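You operate a simulated robot arm through the tools that you are given. There is no shell and no other tool. Be economical: measure what you need, move in short steps, check, and stop when the job is done.

Carry out the task below with a simulated two-armed robot. There is one attempt and no reset: what you move stays moved.

Task
Make the middle machine safe for an air repair.
Fine: stop it, then main switch off, desk valve lever to shut, and bleed the line till the air display shows 0 kPa. Hands out of the turret and off hot parts, other controls stay.

The check looks at the end state, three seconds after you hand in, the way a careful person would. Anything else that was tipped, shoved, dropped, spilled or broken makes it a failure.

Robot
Two 7-joint arms with fingered hands on one trunk, on a base that drives. Base frame: it is fixed to the floor where the robot stands at the start and does not move with it; the origin is under the middle of the robot, x ahead of it, y to its left, z up. Units: mm, degrees, N and s.
The left shoulder is at the start at [60, 177, 950], the right one opposite. With the tool pointing down near the work surface each hand reaches from about 400 to 960 mm from the robot's upright axis, wherever it stands, measured 20 degrees to its own side. Places, roughly: air knob [900, -400, 1000]; batch knob [800, -300, 500]; blower lever [900, -400, 700]; bottom heat knob [800, 0, 1000]; bottom reset button [800, 0, 1000]; counter zero button [800, -300, 700]; desk bleed button [900, -400, 800]; desk valve lever [800, -300, 900]; drain lever [900, -400, 500]; hand wheel [1200, -500, 800]; jog button [700, 100, 900]; knurl heat knob [700, -100, 1000]; knurl reset button [700, -100, 1000]; lock pin [1250, -500, 1000]; main switch [1100, -500, 1000]; mushroom button [1000, -300, 1200]. Payload 4 kg a hand.
The TCP of each hand is the grasp point between the finger pads, 37 mm short of the fingertips. In the tool frame z runs along the fingers and y along their closing line. Largest opening 124 mm; the body of the gripper starts 43 mm behind the TCP. The gripper is a hand of 3 fingers: y runs from the thumb to the fingers, the wrist lies at [-15, -108, -202] in the tool frame, and closing takes about 1.5 s.
Orientation is that of the tool frame in the base frame, as a unit quaternion [x, y, z, w]. With the fingers straight down and the wrist toward the robot, the tool's x, y and z point along [0, 1, 0], [1, 0, 0] and [0, 0, -1] of the base frame.

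Tools
- The arms move only by the tool arm_command. It takes "left_increments", "right_increments" or both (then of equal length, played together; a hand with none holds still); each is a list of rows, each an object (a shift or turn left out is 0, a gripper value left out holds the last) with "linear": the shift along the base's x, y, z in mm, a list of three; "rot": the turn, a rotation vector about the base's x, y, z in degrees, a list of three; "grip": the opening in per cent of the stroke, from 0 (shut) to 100 (fully open). In form: [{"linear": [x, y, z], "rot": [ax, ay, az], "grip": grip}, ...]. A call has 1 to 10 rows; each row shifts and turns the commanded pose from where the row before left it. Each row takes 0.2 s and may step no farther than 50 mm and 8.6 degrees from the row before; otherwise, or with a gripper value out of range, the whole call is refused. Where a pose cannot be reached the arm comes as near as it can. A force on the tool above 40 N (or 10 N above the force at the start of the call, whichever is more), or a blocked arm, ends the call early, and 0.2 s more pass. Each finger travels about 72 mm/s and halts on what it meets, pressing with about 21 N; the grip force reading is that of the motor and also rises with nothing between the fingers. The clock runs only during rows and for 0.2 s after the last one: add rows that do not move to give the fingers time. It gives the time, the measured TCP pose, the force on the tool (base axes), the opening and the grip force at its end, in the units of the frame above (readings bear some noise), with the torque about the TCP (base axes, N m) and any sound that the robot's microphone picked up.
- Cameras (640 x 400 px; columns grow to the right, rows downward): "scene" is now at [52.1, -19.8, 1611.7]; the picture's right is [-0.35, -0.94, 0.00], its down [-0.59, 0.22, -0.77] and it looks along [0.73, -0.27, -0.63] (base axes); focal length 254 px, centre (320, 200). "left" rides on the left gripper at [-64, -76, -137] in its tool frame; the picture's right is [-0.84, -0.26, 0.48], its down [0.48, -0.76, 0.43] and it looks along [0.26, 0.60, 0.76] (tool axes); focal length 256 px, centre (320, 200). "right" rides on the right gripper at [64, -76, -137] in its tool frame; the picture's right is [-0.84, 0.26, -0.48], its down [-0.48, -0.76, 0.43] and it looks along [-0.26, 0.60, 0.76] (tool axes); focal length 256 px, centre (320, 200). There is no depth. A picture from a camera that has moved, and an enlarged one, comes with that camera's place and axes in the base frame and with its lens. The place of the scene camera against the robot may be out by one fixed shift of up to 18 mm in any direction.
- grab_frame(camera): a new picture of that camera. No time passes.
- slide_trunk(by): slides the trunk up (or, below 0, down) by that many mm; the arms and the scene camera ride with it, the base frame stays. It gives what a move gives, with no picture.
- roll_base(legs): drives the robot by 1 to 6 legs, each [ahead, left, turn to the left] in mm, mm and degrees, along the robot's own axes; the way and the turn of a leg run together, so that a leg with both is an arc; at most 1500 mm and 180 degrees a leg. The arms and the cameras ride along, it lands a little off, and it stops where it bumps. It gives what a move gives.
- preshape(shape, hand): the hand has 3 fingers and takes this shape, open, in about a second: jaw (thumb against the fingers, like two jaws); tri (thumb and two fingers); tip (a fingertip pinch); poke (one finger out to press); point (the index stretched); flat (the hand flat); cup (the hand cupped); fist (a fist). The gripper value then closes the fingers along that shape, each until it touches; the sizes above hold for jaw. It gives what a move gives, with no picture.
- pan_tilt(pan, tilt): turns the head with the scene camera to pan (to the left, within 86 degrees either way) and tilt (down, from -29 to 69), counted from straight ahead of the robot. It gives what a move gives.
- zoom(camera, box): a new picture of the part [left, top, right, bottom] of that camera's present view, enlarged. No time passes.
- finish_job(): hands the job in; it is judged then, once.

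Go step by step. Nothing tells you exact positions but the pictures and the camera data: compare them with the known pose of the tool, close in by small moves and look again before you grip or let go. The budget is 120 turns and 108 pictures, counting those below and the enlarged ones. Unless the task says otherwise, let go and move clear before handing in, and close with one line.

The tools are called after "Emit:" as a command line: name --argument value ..., lists and objects as JSON in quotes. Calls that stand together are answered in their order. arm_command: Moves the arms, as the interface text tells. Its arguments: {"type":"object","properties":{"left_increments":{"type":"array"},"right_increments":{"type":"array"}},"required":[]} The other tools are called the same way: slide_trunk (by) slides the trunk up or down; preshape (shape, hand) gives the hand a shape; roll_base (legs) drives the base; pan_tilt (pan, tilt) turns the head that bears the scene camera; grab_frame (camera) takes a picture; zoom (camera, box) takes an enlarged picture of a part of a camera's view; finish_job () hands the job in.

At the start:

```text
clock: 0.0
left_position: [553.1, -22.7, 1207.0]
left_tcp_rot: [0.707, 0.707, 0.0, 0.0]
left_contact_force: [-0.6, 0.1, -0.1]
left_torque: [0.0, -0.02, 0.01]
left_finger_gap: 123.7
left_finger_force: 0.2
left_shape: jaw
right_position: [446.6, -380.4, 1263.6]
right_tcp_rot: [0.707, 0.707, 0.0, 0.0]
right_contact_force: [-0.4, 0.1, 0.1]
right_torque: [0.01, -0.02, -0.01]
right_finger_gap: 123.6
right_finger_force: 0.1
right_shape: jaw
trunk travel left (down, up): [-475.0, 115.0]
robot x, y, heading: [1.3, -5.2, 0.2]
head pan, tilt: [-20.2, 39.3]
```

scene: 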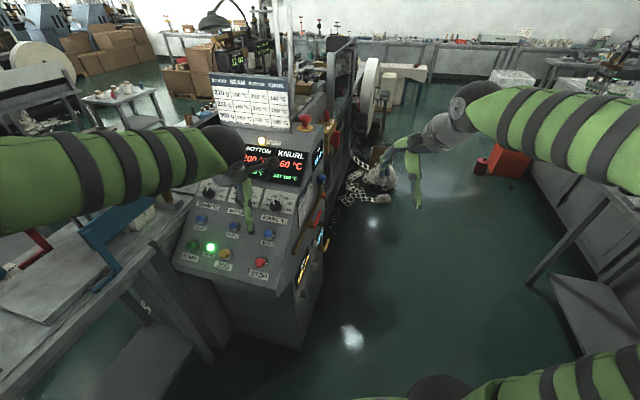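
right: 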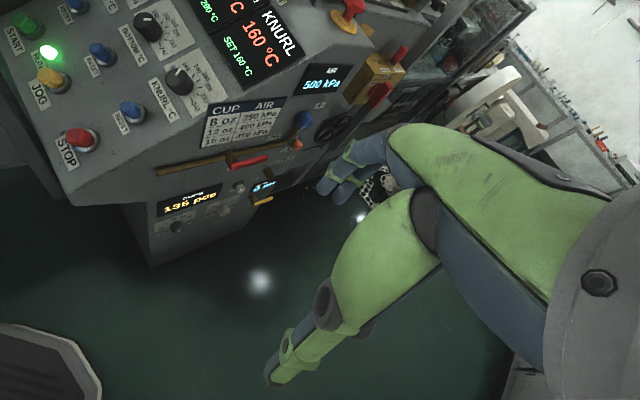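
left: 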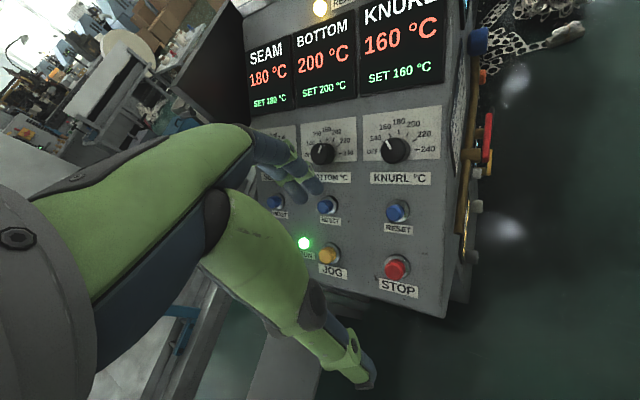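

I see the control desk in front with STOP at its lower right corner, and a side panel on the right with the air display, levers and the main switch. I'll look closer at each before moving.

Emit:
zoom --camera "right" --box '[140, 0, 460, 240]'

Emit:
zoom --camera "scene" --box '[170, 60, 410, 310]'

Emit:
zoom --camera "right" --box '[140, 90, 340, 240]'

```text
1.67 times, centred on (300, 120) of right
camera zoom: at [369.7, -317.4, 1398.8], right [0.26, -0.84, 0.48], down [-0.76, -0.48, -0.43], along [0.6, -0.26, -0.76], focal length 427 px, centre (353, 333)
```

zoom: 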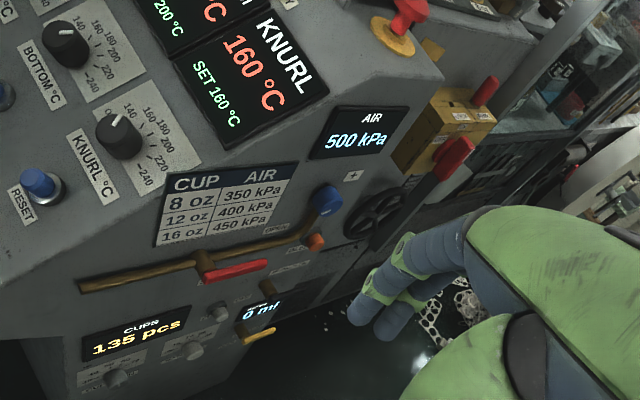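

```text
1.60 times, centred on (290, 185) of scene
camera zoom: at [52.1, -19.8, 1611.7], right [-0.35, -0.94, 0.0], down [-0.59, 0.22, -0.77], along [0.73, -0.27, -0.63], focal length 406 px, centre (368, 224)
```

zoom: 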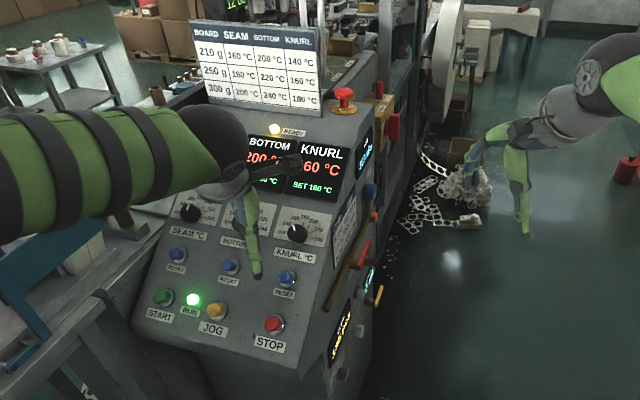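

```text
2.67 times, centred on (240, 165) of right
camera zoom: at [369.7, -317.4, 1398.8], right [0.26, -0.84, 0.48], down [-0.76, -0.48, -0.43], along [0.6, -0.26, -0.76], focal length 683 px, centre (533, 293)
```

zoom: 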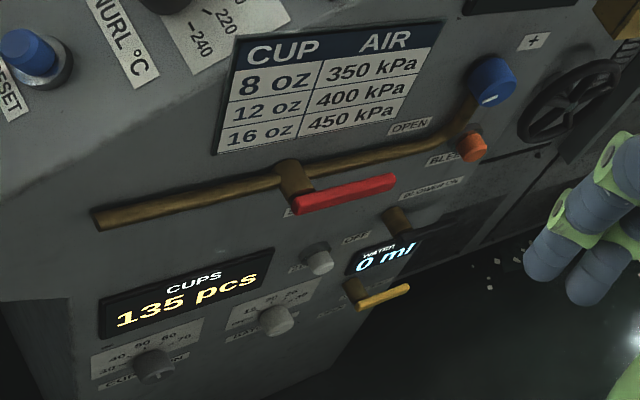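

STOP triangulates to about [612, -25, 915] on a desk sloped toward the operator; the machine is yawed about 35° to the right. I'll shape the left hand for poking and look at where its finger sits.

Emit:
preshape --hand "left" --shape "poke"

Emit:
preshape --hand "right" --shape "poke"

Emit:
grab_frame --camera "left"

Emit:
grab_frame --camera "right"

Emit:
grab_frame --camera "scene"

```text
clock: 0.9
left_position: [554.3, -21.4, 1208.8]
left_tcp_rot: [0.707, 0.707, 0.0, 0.0]
left_contact_force: [-0.1, -0.6, 0.1]
left_torque: [-0.01, 0.03, -0.02]
left_finger_gap: 0.0
left_finger_force: 0.0
left_shape: poke
right_position: [446.0, -381.9, 1263.1]
right_tcp_rot: [0.707, 0.707, 0.001, 0.0]
right_contact_force: [0.7, 0.0, 0.8]
right_torque: [0.01, -0.01, 0.0]
right_finger_gap: 123.6
right_finger_force: 0.0
right_shape: jaw
trunk travel left (down, up): [-475.0, 115.0]
robot x, y, heading: [-0.3, 0.6, 0.1]
head pan, tilt: [-20.2, 39.3]
```

```text
clock: 1.8
left_position: [553.7, -21.2, 1208.2]
left_tcp_rot: [0.707, 0.707, 0.0, 0.0]
left_contact_force: [-0.1, 0.0, -0.3]
left_torque: [0.02, -0.01, 0.0]
left_finger_gap: 0.1
left_finger_force: 0.0
left_shape: poke
right_position: [446.6, -380.4, 1263.2]
right_tcp_rot: [0.707, 0.707, 0.0, 0.0]
right_contact_force: [0.1, 0.0, -0.1]
right_torque: [-0.02, 0.06, 0.03]
right_finger_gap: 0.0
right_finger_force: 0.0
right_shape: poke
trunk travel left (down, up): [-475.0, 115.0]
robot x, y, heading: [-3.5, 3.8, -0.1]
head pan, tilt: [-20.2, 39.3]
```

```text
101 pictures are left
camera left: at [478.2, -85.1, 1343.9], right [-0.26, -0.84, -0.48], down [-0.76, 0.48, -0.43], along [0.6, 0.26, -0.76], focal length 256 px, centre (320, 200)
```

left: 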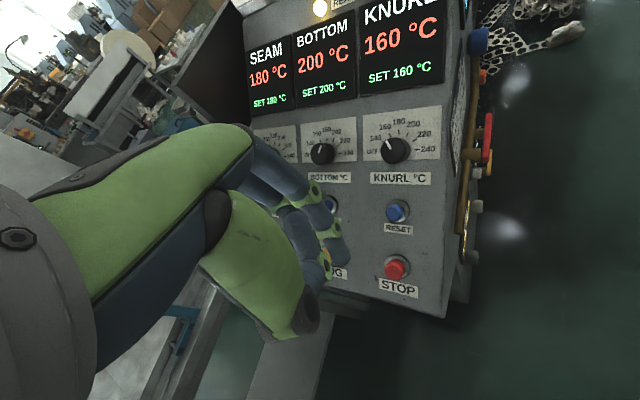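

```text
100 pictures are left
camera right: at [369.7, -317.4, 1398.8], right [0.26, -0.84, 0.48], down [-0.76, -0.48, -0.43], along [0.6, -0.26, -0.76], focal length 256 px, centre (320, 200)
```

right: 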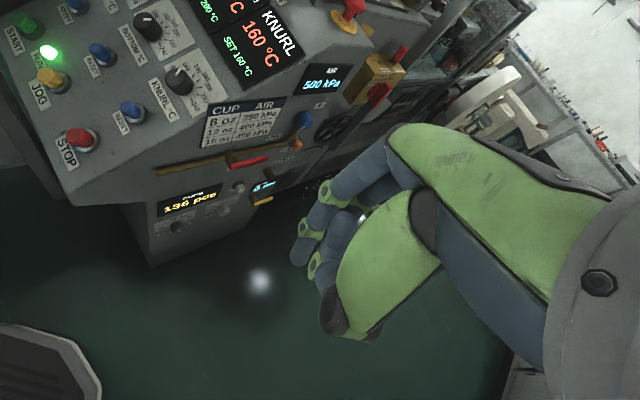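

```text
99 pictures are left
camera scene: at [52.1, -19.8, 1611.7], right [-0.35, -0.94, 0.0], down [-0.59, 0.22, -0.77], along [0.73, -0.27, -0.63], focal length 254 px, centre (320, 200)
```

scene: 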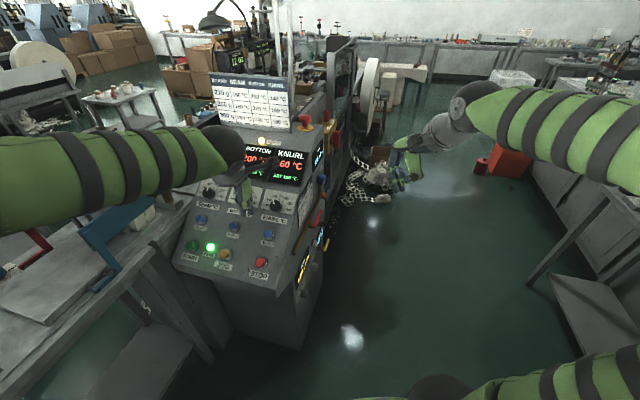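

The hand now has one finger extended; I'll zoom to see which one is the tip.

Emit:
zoom --camera "left" --box '[180, 110, 420, 350]'

Emit:
zoom --camera "scene" --box '[180, 110, 330, 260]'

Emit:
zoom --camera "scene" --box '[360, 80, 500, 220]'

```text
1.67 times, centred on (300, 230) of left
camera zoom: at [478.2, -85.1, 1343.9], right [-0.26, -0.84, -0.48], down [-0.76, 0.48, -0.43], along [0.6, 0.26, -0.76], focal length 427 px, centre (353, 150)
```

zoom: 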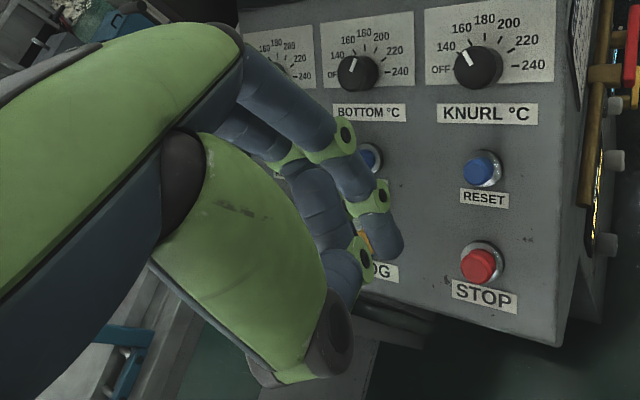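

```text
2.67 times, centred on (255, 185) of scene
camera zoom: at [52.1, -19.8, 1611.7], right [-0.35, -0.94, 0.0], down [-0.59, 0.22, -0.77], along [0.73, -0.27, -0.63], focal length 676 px, centre (493, 240)
```

zoom: 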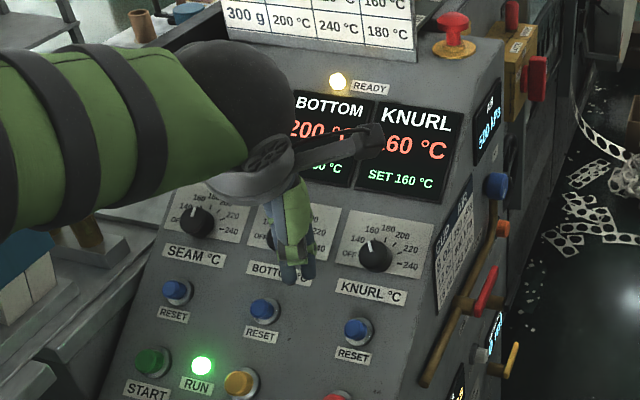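

```text
2.86 times, centred on (430, 150) of scene
camera zoom: at [52.1, -19.8, 1611.7], right [-0.35, -0.94, 0.0], down [-0.59, 0.22, -0.77], along [0.73, -0.27, -0.63], focal length 725 px, centre (6, 343)
```

zoom: 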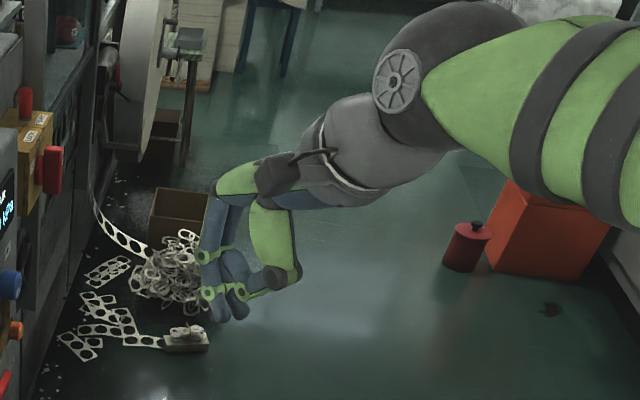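

The poke finger's tip lies roughly on the tool axis about 37 mm past the TCP. I'll bring it above STOP with a small tilt toward the desk normal and look again.

Emit:
arm_command --left_increments '[{"linear": [9.4, 1.6, -34], "rot": [-4, -6, 0]}, {"linear": [9.4, 1.6, -34], "rot": [-4, -6, 0]}, {"linear": [9.4, 1.6, -34]}, {"linear": [9.4, 1.6, -34]}, {"linear": [9.4, 1.6, -34]}, {}]'

Emit:
grab_frame --camera "left"

Emit:
zoom --camera "scene" --box '[180, 150, 330, 300]'

Emit:
zoom --camera "right" --box '[0, 0, 200, 220]'

```text
clock: 3.2
left_position: [602.1, -13.9, 1038.6]
left_tcp_rot: [0.701, 0.702, 0.026, 0.123]
left_contact_force: [0.2, 0.3, -0.2]
left_torque: [0.01, 0.02, 0.0]
left_finger_gap: 0.2
left_finger_force: 0.1
left_shape: poke
right_position: [446.6, -381.6, 1262.6]
right_tcp_rot: [0.707, 0.707, 0.0, 0.001]
right_contact_force: [-0.3, 0.1, -0.4]
right_torque: [-0.01, 0.0, 0.0]
right_finger_gap: 0.4
right_finger_force: 0.1
right_shape: poke
trunk travel left (down, up): [-475.0, 115.0]
robot x, y, heading: [1.3, -2.1, 0.2]
head pan, tilt: [-20.2, 39.3]
```

```text
95 pictures are left
camera left: at [497.6, -59.6, 1163.3], right [-0.16, -0.9, -0.4], down [-0.65, 0.41, -0.65], along [0.75, 0.16, -0.65], focal length 256 px, centre (320, 200)
```

left: 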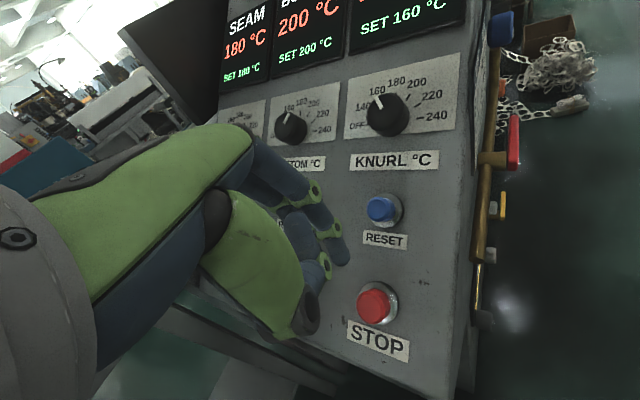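

```text
2.67 times, centred on (255, 225) of scene
camera zoom: at [51.7, -19.9, 1611.7], right [-0.35, -0.94, 0.0], down [-0.59, 0.22, -0.77], along [0.73, -0.27, -0.63], focal length 676 px, centre (493, 133)
```

zoom: 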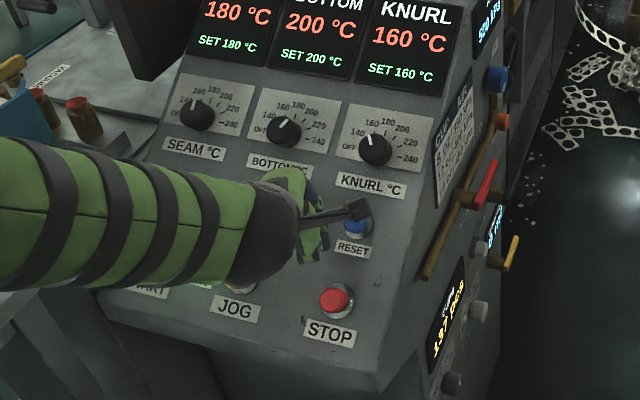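

```text
1.82 times, centred on (100, 110) of right
camera zoom: at [369.3, -317.5, 1398.9], right [0.26, -0.84, 0.48], down [-0.76, -0.48, -0.43], along [0.6, -0.26, -0.76], focal length 465 px, centre (720, 364)
```

zoom: 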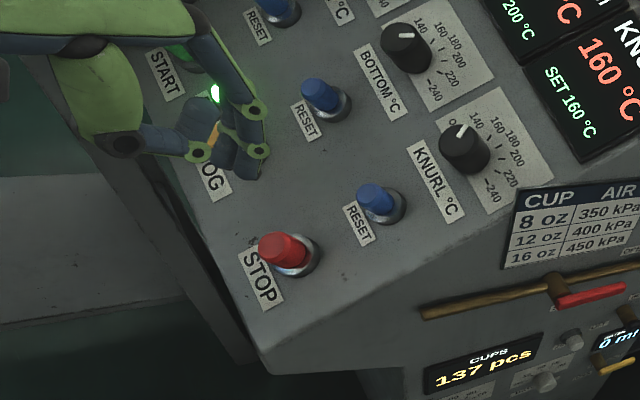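

STOP refined to about [616, -24, 903], with my fingertip about 97 mm above it. I'll descend most of the way and check.

Emit:
arm_command --left_increments '[{"linear": [1, 1, -38]}, {"linear": [1, 1, -37]}, {}]'

Emit:
zoom --camera "right" --box '[0, 0, 200, 220]'

Emit:
zoom --camera "left" --box '[220, 180, 460, 400]'

```text
clock: 4.0
left_position: [603.0, -12.6, 963.0]
left_tcp_rot: [0.701, 0.702, 0.025, 0.123]
left_contact_force: [-0.3, 0.0, 0.5]
left_torque: [-0.01, -0.02, -0.02]
left_finger_gap: 0.0
left_finger_force: 0.1
left_shape: poke
right_position: [445.8, -380.7, 1262.6]
right_tcp_rot: [0.707, 0.707, 0.0, 0.0]
right_contact_force: [0.1, -0.1, 0.5]
right_torque: [-0.03, 0.01, 0.02]
right_finger_gap: 0.2
right_finger_force: 0.0
right_shape: poke
trunk travel left (down, up): [-475.0, 115.0]
robot x, y, heading: [-3.2, 0.3, -0.0]
head pan, tilt: [-20.2, 39.3]
```

```text
1.82 times, centred on (100, 110) of right
camera zoom: at [369.5, -317.5, 1398.8], right [0.26, -0.84, 0.48], down [-0.76, -0.48, -0.43], along [0.6, -0.26, -0.76], focal length 465 px, centre (720, 364)
```

zoom: 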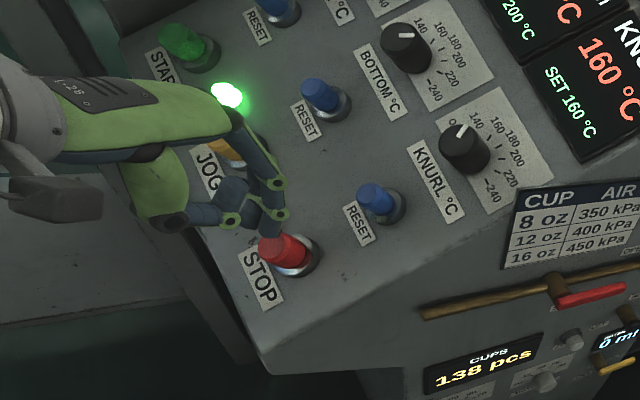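

```text
1.82 times, centred on (340, 290) of left
camera zoom: at [499.2, -57.4, 1088.3], right [-0.16, -0.9, -0.4], down [-0.65, 0.41, -0.65], along [0.75, 0.16, -0.65], focal length 465 px, centre (284, 36)
```

zoom: 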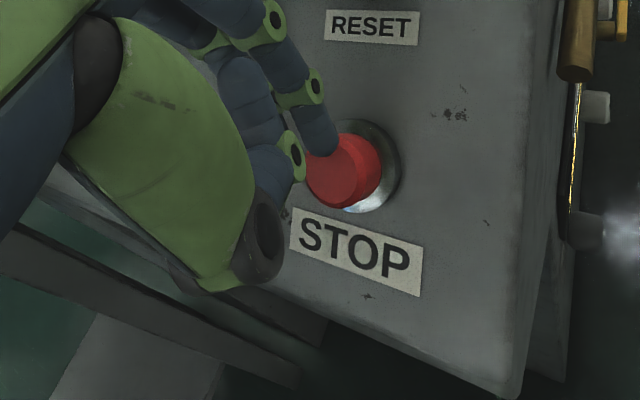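

The tip is just above the STOP cap, slightly to its upper left. I'll shift a few mm and press.

Emit:
arm_command --left_increments '[{"linear": [0, -5, -4]}, {"linear": [1, -0.7, -5]}, {"linear": [1, -0.7, -5]}, {"linear": [1, -0.7, -5]}, {"linear": [1, -0.7, -4]}, {}]'

Emit:
zoom --camera "right" --box '[0, 0, 200, 220]'

```text
clock: 5.4
left_position: [606.3, -20.0, 940.6]
left_tcp_rot: [0.701, 0.702, 0.025, 0.124]
left_contact_force: [-2.7, 2.4, 12.6]
left_torque: [-0.11, 0.06, 0.0]
left_finger_gap: 0.2
left_finger_force: 0.0
left_shape: poke
right_position: [445.5, -380.9, 1262.6]
right_tcp_rot: [0.707, 0.707, 0.0, 0.0]
right_contact_force: [-0.3, -1.4, -0.2]
right_torque: [0.0, -0.03, -0.05]
right_finger_gap: 0.3
right_finger_force: 0.0
right_shape: poke
trunk travel left (down, up): [-475.0, 115.0]
robot x, y, heading: [-0.6, 1.8, -0.1]
head pan, tilt: [-20.2, 39.3]
heard: click
```

```text
1.82 times, centred on (100, 110) of right
camera zoom: at [368.7, -317.1, 1399.3], right [0.26, -0.84, 0.48], down [-0.76, -0.48, -0.44], along [0.6, -0.26, -0.76], focal length 465 px, centre (720, 364)
```

zoom: 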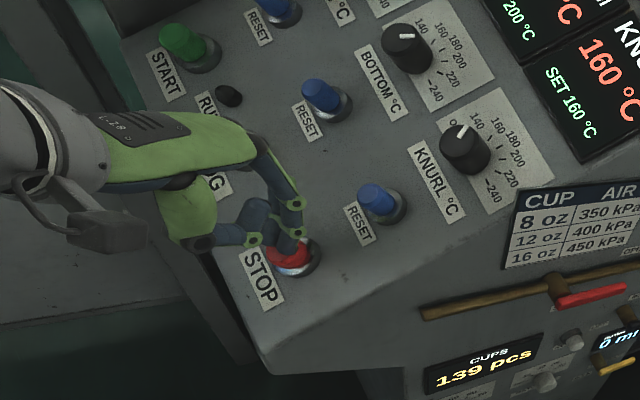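

The RUN lamp went dark with a click. Now I retract the left arm up and back, then drive right to face the side panel.

Emit:
arm_command --left_increments '[{"linear": [-5, 4, 25]}, {"linear": [-10, 0, 45]}, {"linear": [-15, 0, 47]}, {"linear": [-15, 10, 45]}, {"linear": [-25, 10, 40]}, {"linear": [-25, 20, 38], "rot": [4, 6, 0]}, {"linear": [-40, 20, 20], "rot": [4, 6, 0]}, {"linear": [-40, 20, 10]}, {}]'

Emit:
pan_tilt --pan -80 --tilt 35

Emit:
grab_frame --camera "scene"

```text
clock: 7.4
left_position: [431.1, 64.8, 1208.7]
left_tcp_rot: [0.706, 0.708, -0.001, -0.001]
left_contact_force: [-0.5, 0.7, -0.1]
left_torque: [0.02, 0.02, -0.01]
left_finger_gap: 0.1
left_finger_force: 0.0
left_shape: poke
right_position: [447.5, -381.7, 1262.7]
right_tcp_rot: [0.708, 0.707, 0.0, 0.0]
right_contact_force: [0.4, -0.4, 0.6]
right_torque: [-0.01, 0.03, -0.01]
right_finger_gap: 0.0
right_finger_force: 0.0
right_shape: poke
trunk travel left (down, up): [-475.0, 115.0]
robot x, y, heading: [-2.4, -2.0, 0.0]
head pan, tilt: [-20.2, 39.3]
```

```text
clock: 8.7
left_position: [432.2, 64.3, 1208.9]
left_tcp_rot: [0.707, 0.708, 0.0, 0.0]
left_contact_force: [-0.3, 0.1, 0.2]
left_torque: [0.04, 0.01, 0.0]
left_finger_gap: 0.3
left_finger_force: 0.0
left_shape: poke
right_position: [446.8, -381.4, 1264.4]
right_tcp_rot: [0.707, 0.707, 0.0, 0.0]
right_contact_force: [-0.1, 0.3, 0.6]
right_torque: [-0.01, -0.01, 0.04]
right_finger_gap: 0.0
right_finger_force: 0.0
right_shape: poke
trunk travel left (down, up): [-475.0, 115.0]
robot x, y, heading: [-2.9, -0.7, 0.1]
head pan, tilt: [-80.0, 35.0]
```

```text
89 pictures are left
camera scene: at [-12.8, -76.9, 1618.2], right [-0.98, -0.17, 0.0], down [-0.1, 0.56, -0.82], along [0.14, -0.81, -0.57], focal length 254 px, centre (320, 200)
```

scene: 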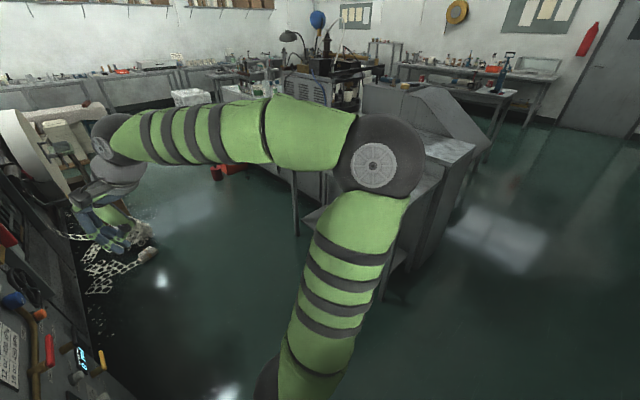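

There is another machine to the right, but the aisle between is about 1.4 m wide and open. I'll drive diagonally to about (100, -700) and turn 55° left to face the side panel.

Emit:
roll_base --legs '[[100, -700, 0], [0, 0, 55]]'

Emit:
pan_tilt --pan -20 --tilt 35

Emit:
grab_frame --camera "scene"

Emit:
grab_frame --camera "right"

```text
clock: 15.0
left_position: [294.2, -314.0, 1209.7]
left_tcp_rot: [0.302, 0.953, -0.001, 0.0]
left_contact_force: [-0.2, 0.5, -0.1]
left_torque: [0.02, -0.01, 0.0]
left_finger_gap: 0.1
left_finger_force: 0.2
left_shape: poke
right_position: [668.4, -557.9, 1264.0]
right_tcp_rot: [0.302, 0.953, 0.001, 0.0]
right_contact_force: [0.9, -0.6, 0.2]
right_torque: [-0.01, -0.03, 0.01]
right_finger_gap: 0.0
right_finger_force: 0.0
right_shape: poke
trunk travel left (down, up): [-475.0, 115.0]
robot x, y, heading: [99.3, -704.0, 55.0]
head pan, tilt: [-80.0, 35.0]
```

```text
clock: 16.3
left_position: [294.4, -314.2, 1208.7]
left_tcp_rot: [0.301, 0.954, -0.001, 0.0]
left_contact_force: [-0.3, -0.1, 0.1]
left_torque: [0.03, 0.0, -0.02]
left_finger_gap: 0.0
left_finger_force: 0.1
left_shape: poke
right_position: [667.2, -557.8, 1262.7]
right_tcp_rot: [0.302, 0.953, 0.0, 0.0]
right_contact_force: [-0.6, 0.5, -0.3]
right_torque: [-0.05, 0.03, 0.02]
right_finger_gap: 0.1
right_finger_force: 0.0
right_shape: poke
trunk travel left (down, up): [-475.0, 115.0]
robot x, y, heading: [98.1, -701.8, 54.8]
head pan, tilt: [-20.0, 35.0]
```

```text
88 pictures are left
camera scene: at [156.2, -669.3, 1618.2], right [0.57, -0.82, 0.0], down [-0.47, -0.33, -0.82], along [0.67, 0.47, -0.57], focal length 254 px, centre (320, 200)
```

scene: 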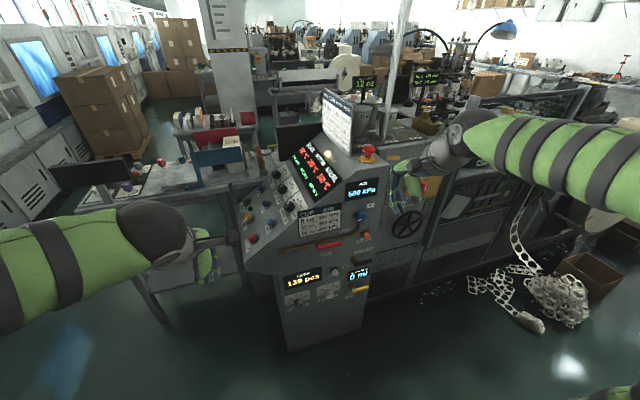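

```text
87 pictures are left
camera right: at [571.0, -584.2, 1398.8], right [0.83, -0.27, 0.48], down [-0.04, -0.9, -0.43], along [0.55, 0.34, -0.76], focal length 256 px, centre (320, 200)
```

right: 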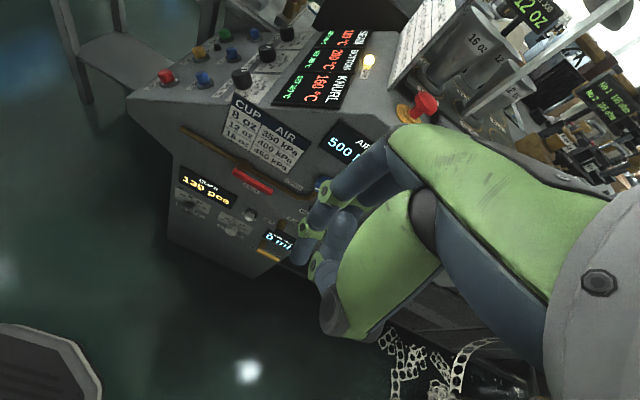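

The side panel is now squarely in front-left. I'll shift right 350 mm along the machine and look at the controls closely.

Emit:
roll_base --legs '[[0, -350, 0]]'

Emit:
pan_tilt --pan 0 --tilt 40

Emit:
grab_frame --camera "scene"

Emit:
grab_frame --camera "left"

Emit:
grab_frame --camera "right"

```text
clock: 18.6
left_position: [579.5, -513.7, 1208.7]
left_tcp_rot: [0.3, 0.954, 0.001, 0.0]
left_contact_force: [-0.2, -0.4, -0.8]
left_torque: [0.03, 0.01, -0.01]
left_finger_gap: 0.0
left_finger_force: 0.1
left_shape: poke
right_position: [953.3, -758.1, 1263.3]
right_tcp_rot: [0.301, 0.954, 0.0, 0.0]
right_contact_force: [0.8, 0.4, 0.2]
right_torque: [0.01, 0.02, 0.08]
right_finger_gap: 0.0
right_finger_force: 0.0
right_shape: poke
trunk travel left (down, up): [-475.0, 115.0]
robot x, y, heading: [383.0, -902.9, 55.0]
head pan, tilt: [-20.0, 35.0]
```

```text
clock: 19.4
left_position: [579.6, -514.1, 1208.9]
left_tcp_rot: [0.301, 0.954, -0.001, 0.0]
left_contact_force: [-0.1, -0.1, -1.1]
left_torque: [-0.01, 0.02, 0.02]
left_finger_gap: 0.0
left_finger_force: 0.1
left_shape: poke
right_position: [953.7, -757.7, 1262.7]
right_tcp_rot: [0.301, 0.954, 0.0, 0.0]
right_contact_force: [0.3, -0.5, -0.4]
right_torque: [-0.01, 0.0, 0.04]
right_finger_gap: 0.0
right_finger_force: 0.0
right_shape: poke
trunk travel left (down, up): [-475.0, 115.0]
robot x, y, heading: [382.9, -907.3, 54.9]
head pan, tilt: [0.0, 40.0]
```

```text
86 pictures are left
camera scene: at [418.1, -850.2, 1610.7], right [0.82, -0.57, 0.0], down [-0.37, -0.53, -0.77], along [0.44, 0.63, -0.64], focal length 254 px, centre (320, 200)
```

scene: 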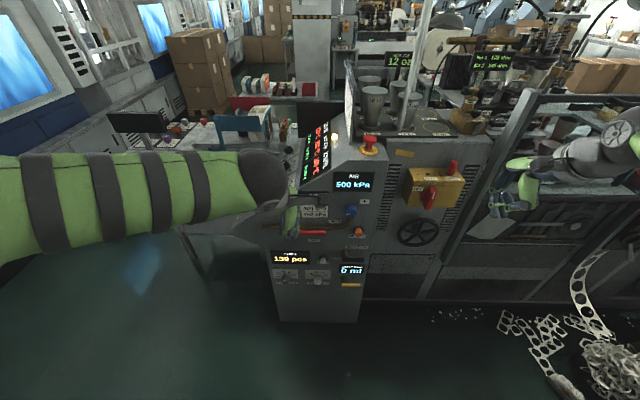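

```text
85 pictures are left
camera left: at [588.5, -612.5, 1345.6], right [0.54, -0.69, -0.48], down [-0.83, -0.35, -0.43], along [0.13, 0.64, -0.76], focal length 256 px, centre (320, 200)
```

left: 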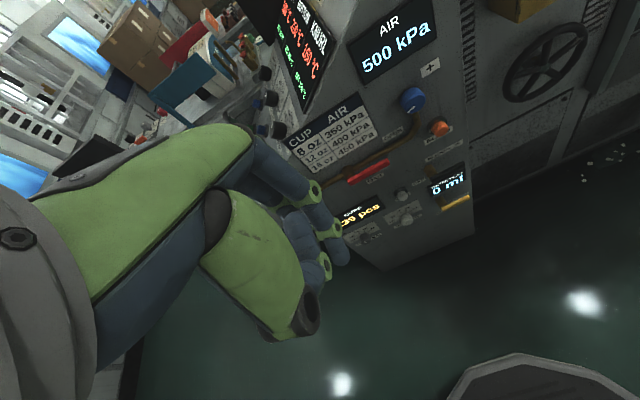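

```text
84 pictures are left
camera right: at [856.2, -783.7, 1398.8], right [0.83, -0.27, 0.48], down [-0.04, -0.9, -0.43], along [0.55, 0.34, -0.76], focal length 256 px, centre (320, 200)
```

right: 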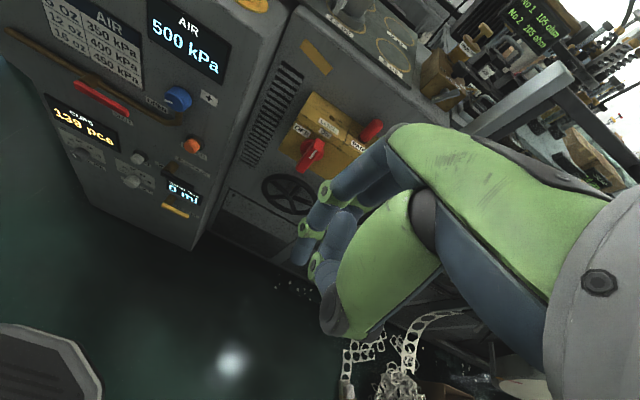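

Good views of everything. I'll zoom in on the main switch box and the valve area to read labels.

Emit:
zoom --camera "scene" --box '[390, 140, 490, 220]'

Emit:
zoom --camera "right" --box '[260, 80, 420, 200]'

Emit:
zoom --camera "left" --box '[310, 60, 490, 240]'

Emit:
zoom --camera "scene" --box '[260, 160, 400, 320]'

```text
5.00 times, centred on (440, 180) of scene
camera zoom: at [418.1, -850.2, 1610.7], right [0.82, -0.57, 0.0], down [-0.37, -0.53, -0.77], along [0.44, 0.63, -0.64], focal length 1268 px, centre (-280, 300)
```

zoom: 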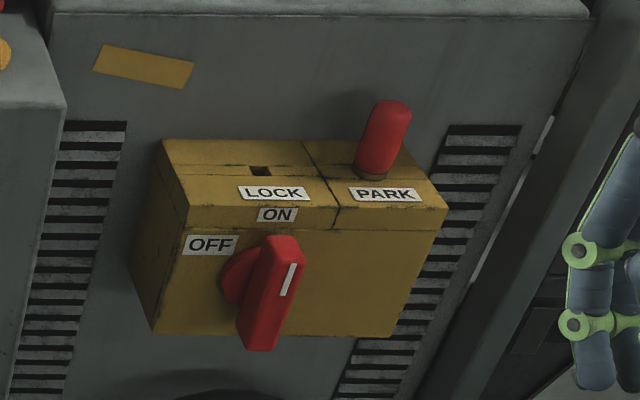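

```text
3.33 times, centred on (340, 140) of right
camera zoom: at [856.2, -783.7, 1398.8], right [0.83, -0.27, 0.48], down [-0.04, -0.9, -0.43], along [0.55, 0.34, -0.76], focal length 853 px, centre (253, 400)
```

zoom: 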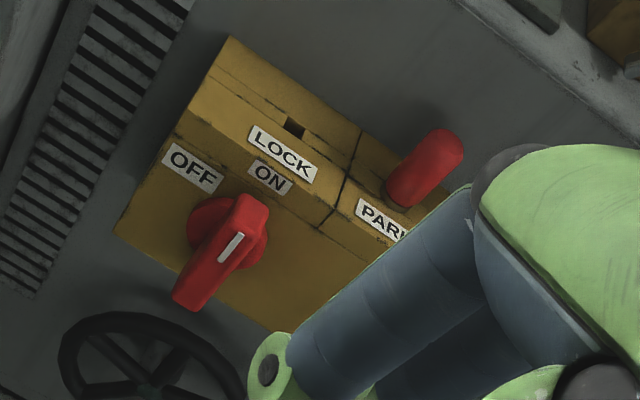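

```text
2.22 times, centred on (400, 150) of left
camera zoom: at [588.5, -612.5, 1345.6], right [0.54, -0.69, -0.48], down [-0.83, -0.35, -0.43], along [0.13, 0.64, -0.76], focal length 569 px, centre (142, 311)
```

zoom: 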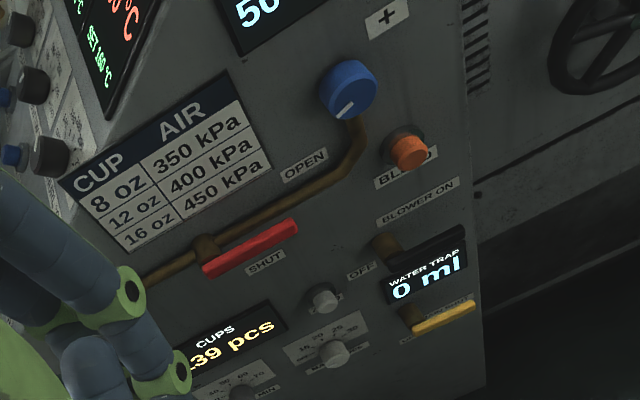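

```text
2.50 times, centred on (330, 240) of scene
camera zoom: at [418.1, -850.2, 1610.7], right [0.82, -0.57, 0.0], down [-0.37, -0.53, -0.77], along [0.44, 0.63, -0.64], focal length 634 px, centre (295, 100)
```

zoom: 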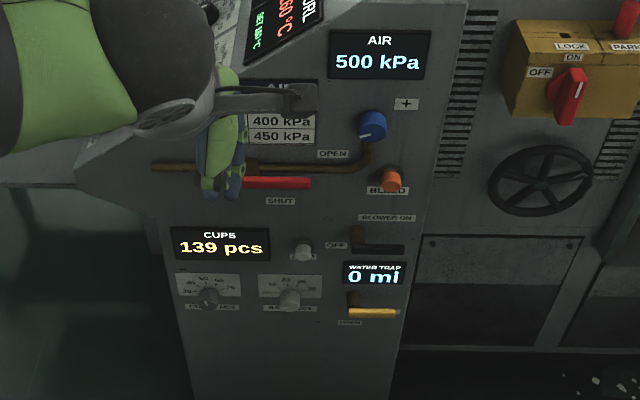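

Labels read: main switch handle points to ON (OFF is counter-clockwise to the left); desk valve lever is at OPEN, and SHUT is pointing down; orange BLEED is above the blower lever. I'll bring the right hand, tilted 45°, near the main switch.

Emit:
arm_command --right_increments '[{"linear": [29.3, 20.3, -22], "rot": [6.14, -4.3, 0]}, {"linear": [29.3, 20.3, -22], "rot": [6.14, -4.3, 0]}, {"linear": [29.3, 20.3, -22], "rot": [6.14, -4.3, 0]}, {"linear": [29.3, 20.3, -22], "rot": [6.14, -4.3, 0]}, {"linear": [29.3, 20.3, -22], "rot": [6.14, -4.3, 0]}, {"linear": [29.3, 20.3, -22], "rot": [6.14, -4.3, 0]}, {}]'

Emit:
grab_frame --camera "right"

Emit:
zoom --camera "scene" --box '[380, 110, 540, 230]'

```text
clock: 21.2
left_position: [579.7, -513.9, 1210.2]
left_tcp_rot: [0.3, 0.954, 0.0, 0.0]
left_contact_force: [-0.2, -0.4, 0.1]
left_torque: [0.03, 0.03, 0.04]
left_finger_gap: 0.2
left_finger_force: 0.0
left_shape: poke
right_position: [1161.9, -685.8, 1110.2]
right_tcp_rot: [0.321, 0.873, 0.344, 0.128]
right_contact_force: [0.4, -0.5, 0.2]
right_torque: [-0.02, 0.03, -0.01]
right_finger_gap: 0.0
right_finger_force: 0.1
right_shape: poke
trunk travel left (down, up): [-475.0, 115.0]
robot x, y, heading: [384.2, -904.4, 54.8]
head pan, tilt: [0.0, 40.0]
stopped in row 7 (right hand): the arm was blocked; the commanded pose is now the measured one
```

```text
79 pictures are left
camera right: at [1015.6, -757.3, 1157.7], right [0.54, -0.65, 0.53], down [0.2, -0.51, -0.84], along [0.81, 0.56, -0.15], focal length 256 px, centre (320, 200)
```

right: 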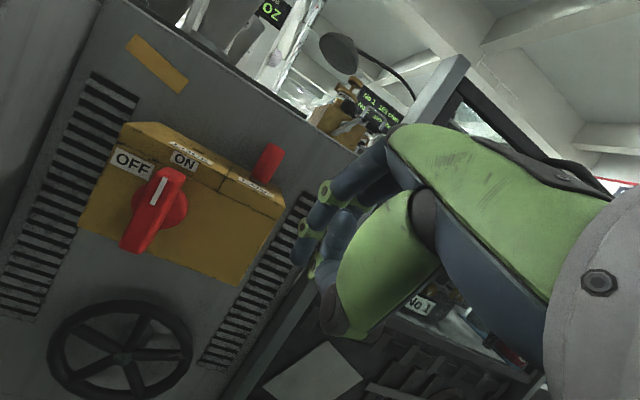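

```text
3.33 times, centred on (460, 170) of scene
camera zoom: at [418.3, -850.4, 1610.7], right [0.82, -0.57, 0.0], down [-0.37, -0.53, -0.77], along [0.44, 0.63, -0.64], focal length 846 px, centre (-147, 300)
```

zoom: 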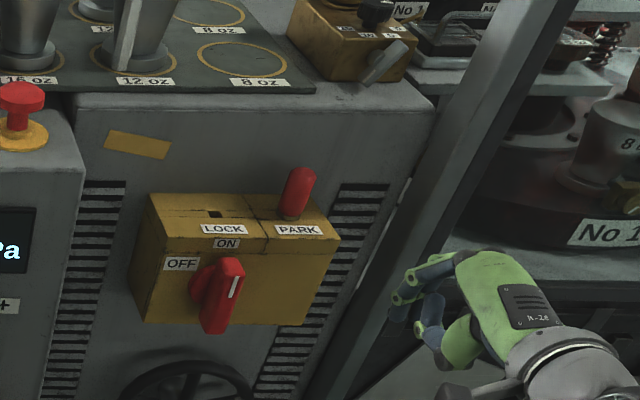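

The arm hit its reach limit out to the side. The switch handle is now better located at about [1130, -520, 1030]. I'll bring the hand in and shift the base right.

Emit:
arm_command --right_increments '[{"linear": [-35, 6.5, 5]}, {"linear": [-35, 6.5, 5]}, {"linear": [-35, 6.5, 5]}, {"linear": [-35, 6.5, 5]}, {"linear": [-23, -33, 0]}, {"linear": [-23, -33, 0]}]'

Emit:
roll_base --legs '[[0, -200, 0]]'

Emit:
grab_frame --camera "right"

```text
clock: 22.6
left_position: [579.3, -512.0, 1209.7]
left_tcp_rot: [0.3, 0.954, 0.0, 0.0]
left_contact_force: [-0.3, 0.1, 0.3]
left_torque: [0.03, -0.03, -0.02]
left_finger_gap: 0.2
left_finger_force: 0.0
left_shape: poke
right_position: [998.0, -714.0, 1140.8]
right_tcp_rot: [0.319, 0.874, 0.344, 0.126]
right_contact_force: [0.5, -0.3, 0.8]
right_torque: [-0.02, -0.01, 0.01]
right_finger_gap: 0.3
right_finger_force: 0.0
right_shape: poke
right hand out of reach, approached as far as the arm can: row 6
trunk travel left (down, up): [-475.0, 115.0]
robot x, y, heading: [382.0, -902.4, 55.1]
head pan, tilt: [0.0, 40.0]
```

```text
clock: 24.2
left_position: [744.0, -628.1, 1208.3]
left_tcp_rot: [0.301, 0.954, 0.0, 0.0]
left_contact_force: [0.4, -0.8, 1.5]
left_torque: [0.02, 0.07, 0.02]
left_finger_gap: 0.0
left_finger_force: 0.0
left_shape: poke
right_position: [1163.8, -829.6, 1141.0]
right_tcp_rot: [0.32, 0.874, 0.344, 0.126]
right_contact_force: [0.5, -0.2, -0.7]
right_torque: [0.0, 0.02, 0.04]
right_finger_gap: 0.0
right_finger_force: 0.0
right_shape: poke
trunk travel left (down, up): [-475.0, 115.0]
robot x, y, heading: [549.4, -1017.6, 55.0]
head pan, tilt: [0.0, 40.0]
```

```text
77 pictures are left
camera right: at [1017.5, -901.8, 1188.4], right [0.55, -0.65, 0.53], down [0.2, -0.51, -0.84], along [0.81, 0.56, -0.15], focal length 256 px, centre (320, 200)
```

right: 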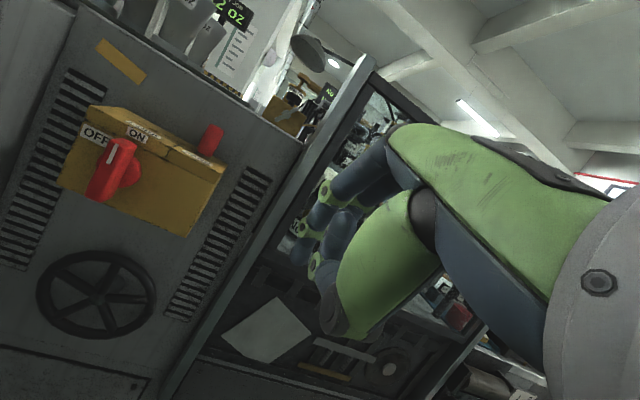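

The base is well placed now. I'll move the right hand closer to the right side of the switch handle.

Emit:
arm_command --right_increments '[{"linear": [-4.2, 42.4, -6]}, {"linear": [-4.2, 42.4, -6]}, {"linear": [-4.2, 42.4, -6]}, {"linear": [-4.2, 42.4, -6]}, {"linear": [-4.2, 42.4, -6]}, {}]'

Emit:
grab_frame --camera "right"

Emit:
grab_frame --camera "scene"

Emit:
grab_frame --camera "left"

```text
clock: 25.6
left_position: [741.8, -627.5, 1209.7]
left_tcp_rot: [0.301, 0.954, 0.0, 0.001]
left_contact_force: [1.5, 0.8, 0.4]
left_torque: [0.0, -0.01, 0.01]
left_finger_gap: 0.0
left_finger_force: 0.0
left_shape: poke
right_position: [1141.3, -615.7, 1109.5]
right_tcp_rot: [0.321, 0.873, 0.344, 0.127]
right_contact_force: [0.6, -0.6, -0.3]
right_torque: [-0.01, 0.01, 0.03]
right_finger_gap: 0.2
right_finger_force: 0.0
right_shape: poke
trunk travel left (down, up): [-475.0, 115.0]
robot x, y, heading: [545.9, -1015.7, 55.0]
head pan, tilt: [0.0, 40.0]
```

```text
76 pictures are left
camera right: at [995.1, -688.4, 1158.3], right [0.55, -0.65, 0.53], down [0.2, -0.51, -0.84], along [0.81, 0.56, -0.15], focal length 256 px, centre (320, 200)
```

right: 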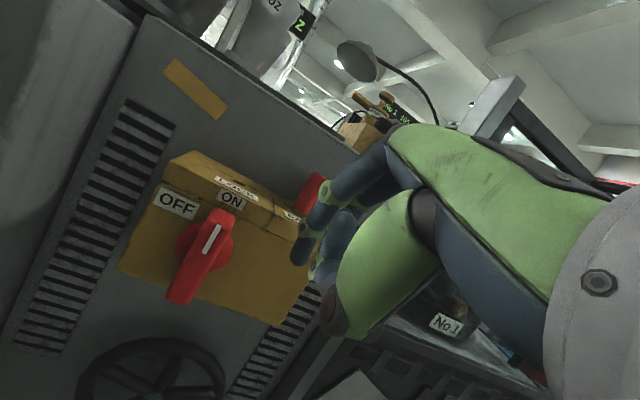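

```text
75 pictures are left
camera scene: at [581.1, -964.2, 1610.7], right [0.82, -0.57, 0.0], down [-0.37, -0.53, -0.77], along [0.44, 0.63, -0.64], focal length 254 px, centre (320, 200)
```

scene: 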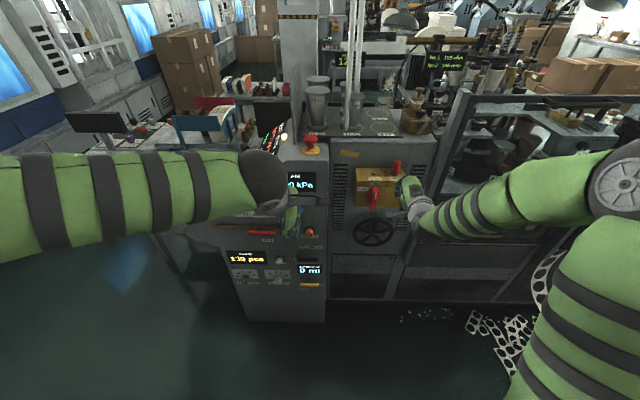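

```text
74 pictures are left
camera left: at [751.4, -726.4, 1345.7], right [0.54, -0.69, -0.48], down [-0.83, -0.35, -0.43], along [0.13, 0.64, -0.76], focal length 256 px, centre (320, 200)
```

left: 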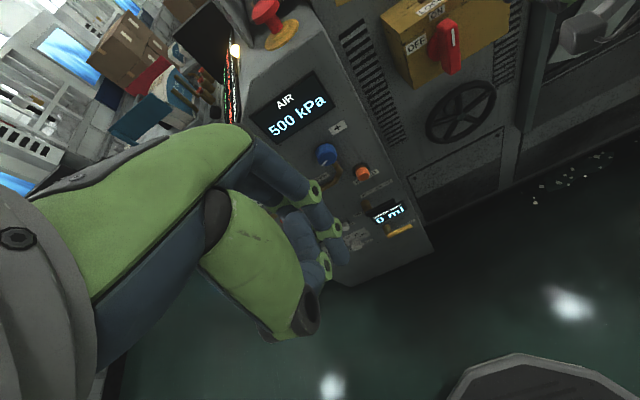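

Handle runs z 990–1073 at d≈1224 along the machine, protruding about 28 mm from the box. I'll set the fingertip just right of its upper half.

Emit:
arm_command --right_increments '[{"linear": [4.7, 21.2, -8]}, {"linear": [4.7, 21.2, -8]}, {"linear": [4.7, 21.2, -8]}, {}]'

Emit:
grab_frame --camera "right"

Emit:
zoom --camera "scene" --box '[320, 140, 440, 240]'

```text
clock: 26.6
left_position: [741.8, -627.7, 1208.7]
left_tcp_rot: [0.301, 0.954, 0.0, 0.0]
left_contact_force: [-0.2, -0.7, -0.5]
left_torque: [-0.04, -0.05, 0.02]
left_finger_gap: 0.0
left_finger_force: 0.1
left_shape: poke
right_position: [1157.1, -553.4, 1087.4]
right_tcp_rot: [0.32, 0.874, 0.343, 0.126]
right_contact_force: [-0.8, -0.4, 0.5]
right_torque: [-0.03, -0.03, 0.01]
right_finger_gap: 0.0
right_finger_force: 0.0
right_shape: poke
trunk travel left (down, up): [-475.0, 115.0]
robot x, y, heading: [549.0, -1021.2, 55.2]
head pan, tilt: [0.0, 40.0]
```

```text
73 pictures are left
camera right: at [1009.5, -625.5, 1134.6], right [0.55, -0.65, 0.53], down [0.2, -0.51, -0.84], along [0.81, 0.56, -0.15], focal length 256 px, centre (320, 200)
```

right: 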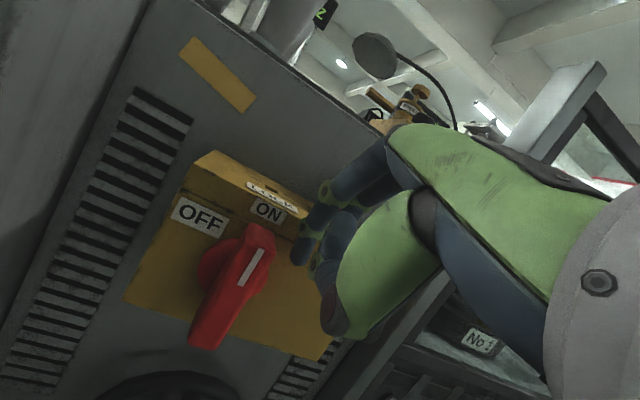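

```text
4.00 times, centred on (380, 190) of scene
camera zoom: at [580.9, -963.9, 1610.7], right [0.82, -0.57, 0.0], down [-0.37, -0.53, -0.77], along [0.44, 0.63, -0.64], focal length 1015 px, centre (80, 240)
```

zoom: 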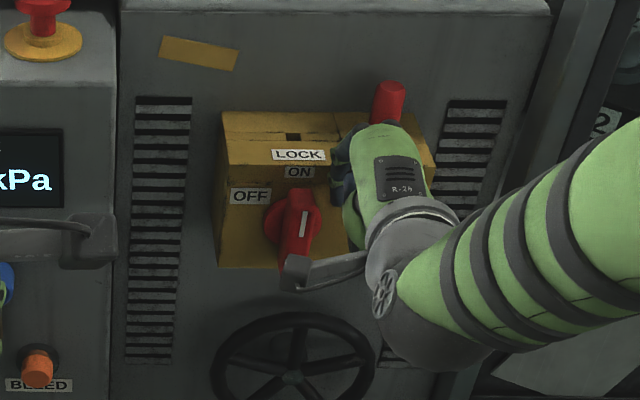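

The fingertip sits right of the handle at its depth. I'll sweep it left along an arc in short steps.

Emit:
arm_command --right_increments '[{"linear": [-8.2, 5.8, 0]}, {"linear": [-8.2, 5.7, 0]}, {"linear": [-6.7, 4.7, 2.5]}, {"linear": [-6.7, 4.7, 2.5]}, {}]'

Emit:
grab_frame --camera "right"

```text
clock: 27.8
left_position: [741.3, -628.2, 1209.1]
left_tcp_rot: [0.301, 0.954, -0.001, 0.0]
left_contact_force: [0.1, -0.3, 0.3]
left_torque: [-0.02, 0.02, 0.01]
left_finger_gap: 0.0
left_finger_force: 0.0
left_shape: poke
right_position: [1123.7, -531.8, 1093.1]
right_tcp_rot: [0.32, 0.874, 0.344, 0.127]
right_contact_force: [-0.5, 0.2, 0.5]
right_torque: [-0.01, -0.01, 0.0]
right_finger_gap: 0.1
right_finger_force: 0.1
right_shape: poke
trunk travel left (down, up): [-475.0, 115.0]
robot x, y, heading: [549.8, -1018.9, 54.9]
head pan, tilt: [0.0, 40.0]
```

```text
71 pictures are left
camera right: at [978.8, -604.3, 1139.4], right [0.55, -0.65, 0.53], down [0.2, -0.51, -0.83], along [0.81, 0.56, -0.15], focal length 256 px, centre (320, 200)
```

right: 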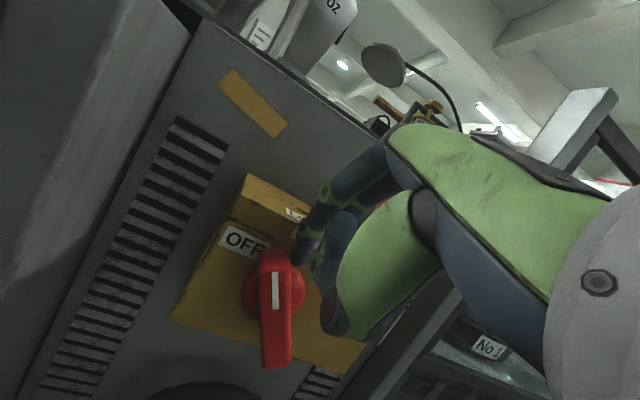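

The handle has begun to turn counter-clockwise under light contact. Continuing the arc.

Emit:
arm_command --right_increments '[{"linear": [-7, 4.9, -1.5]}, {"linear": [-7, 4.9, -2]}, {"linear": [-5.5, 3.8, -6]}, {"linear": [-5.5, 3.8, -6]}, {}]'

Emit:
grab_frame --camera "right"

```text
clock: 29.0
left_position: [742.3, -627.8, 1209.2]
left_tcp_rot: [0.301, 0.953, 0.0, 0.0]
left_contact_force: [0.4, -0.1, 0.5]
left_torque: [-0.02, -0.02, -0.01]
left_finger_gap: 0.0
left_finger_force: 0.1
left_shape: poke
right_position: [1099.9, -515.2, 1076.8]
right_tcp_rot: [0.32, 0.874, 0.343, 0.127]
right_contact_force: [0.4, -0.4, 0.3]
right_torque: [0.0, -0.01, -0.04]
right_finger_gap: 0.1
right_finger_force: 0.1
right_shape: poke
trunk travel left (down, up): [-475.0, 115.0]
robot x, y, heading: [547.7, -1019.2, 55.1]
head pan, tilt: [0.0, 40.0]
```

```text
70 pictures are left
camera right: at [954.9, -587.2, 1124.0], right [0.55, -0.65, 0.53], down [0.2, -0.51, -0.83], along [0.81, 0.56, -0.15], focal length 256 px, centre (320, 200)
```

right: 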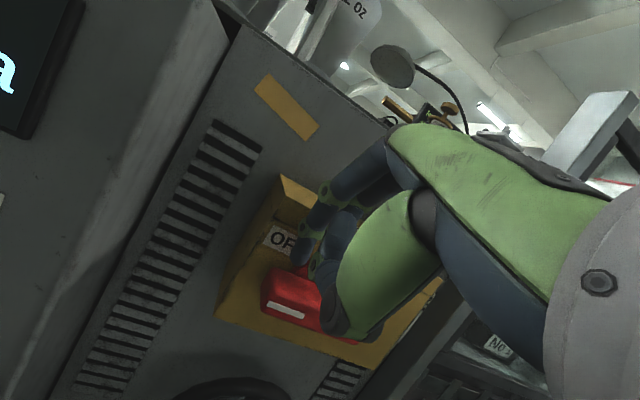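

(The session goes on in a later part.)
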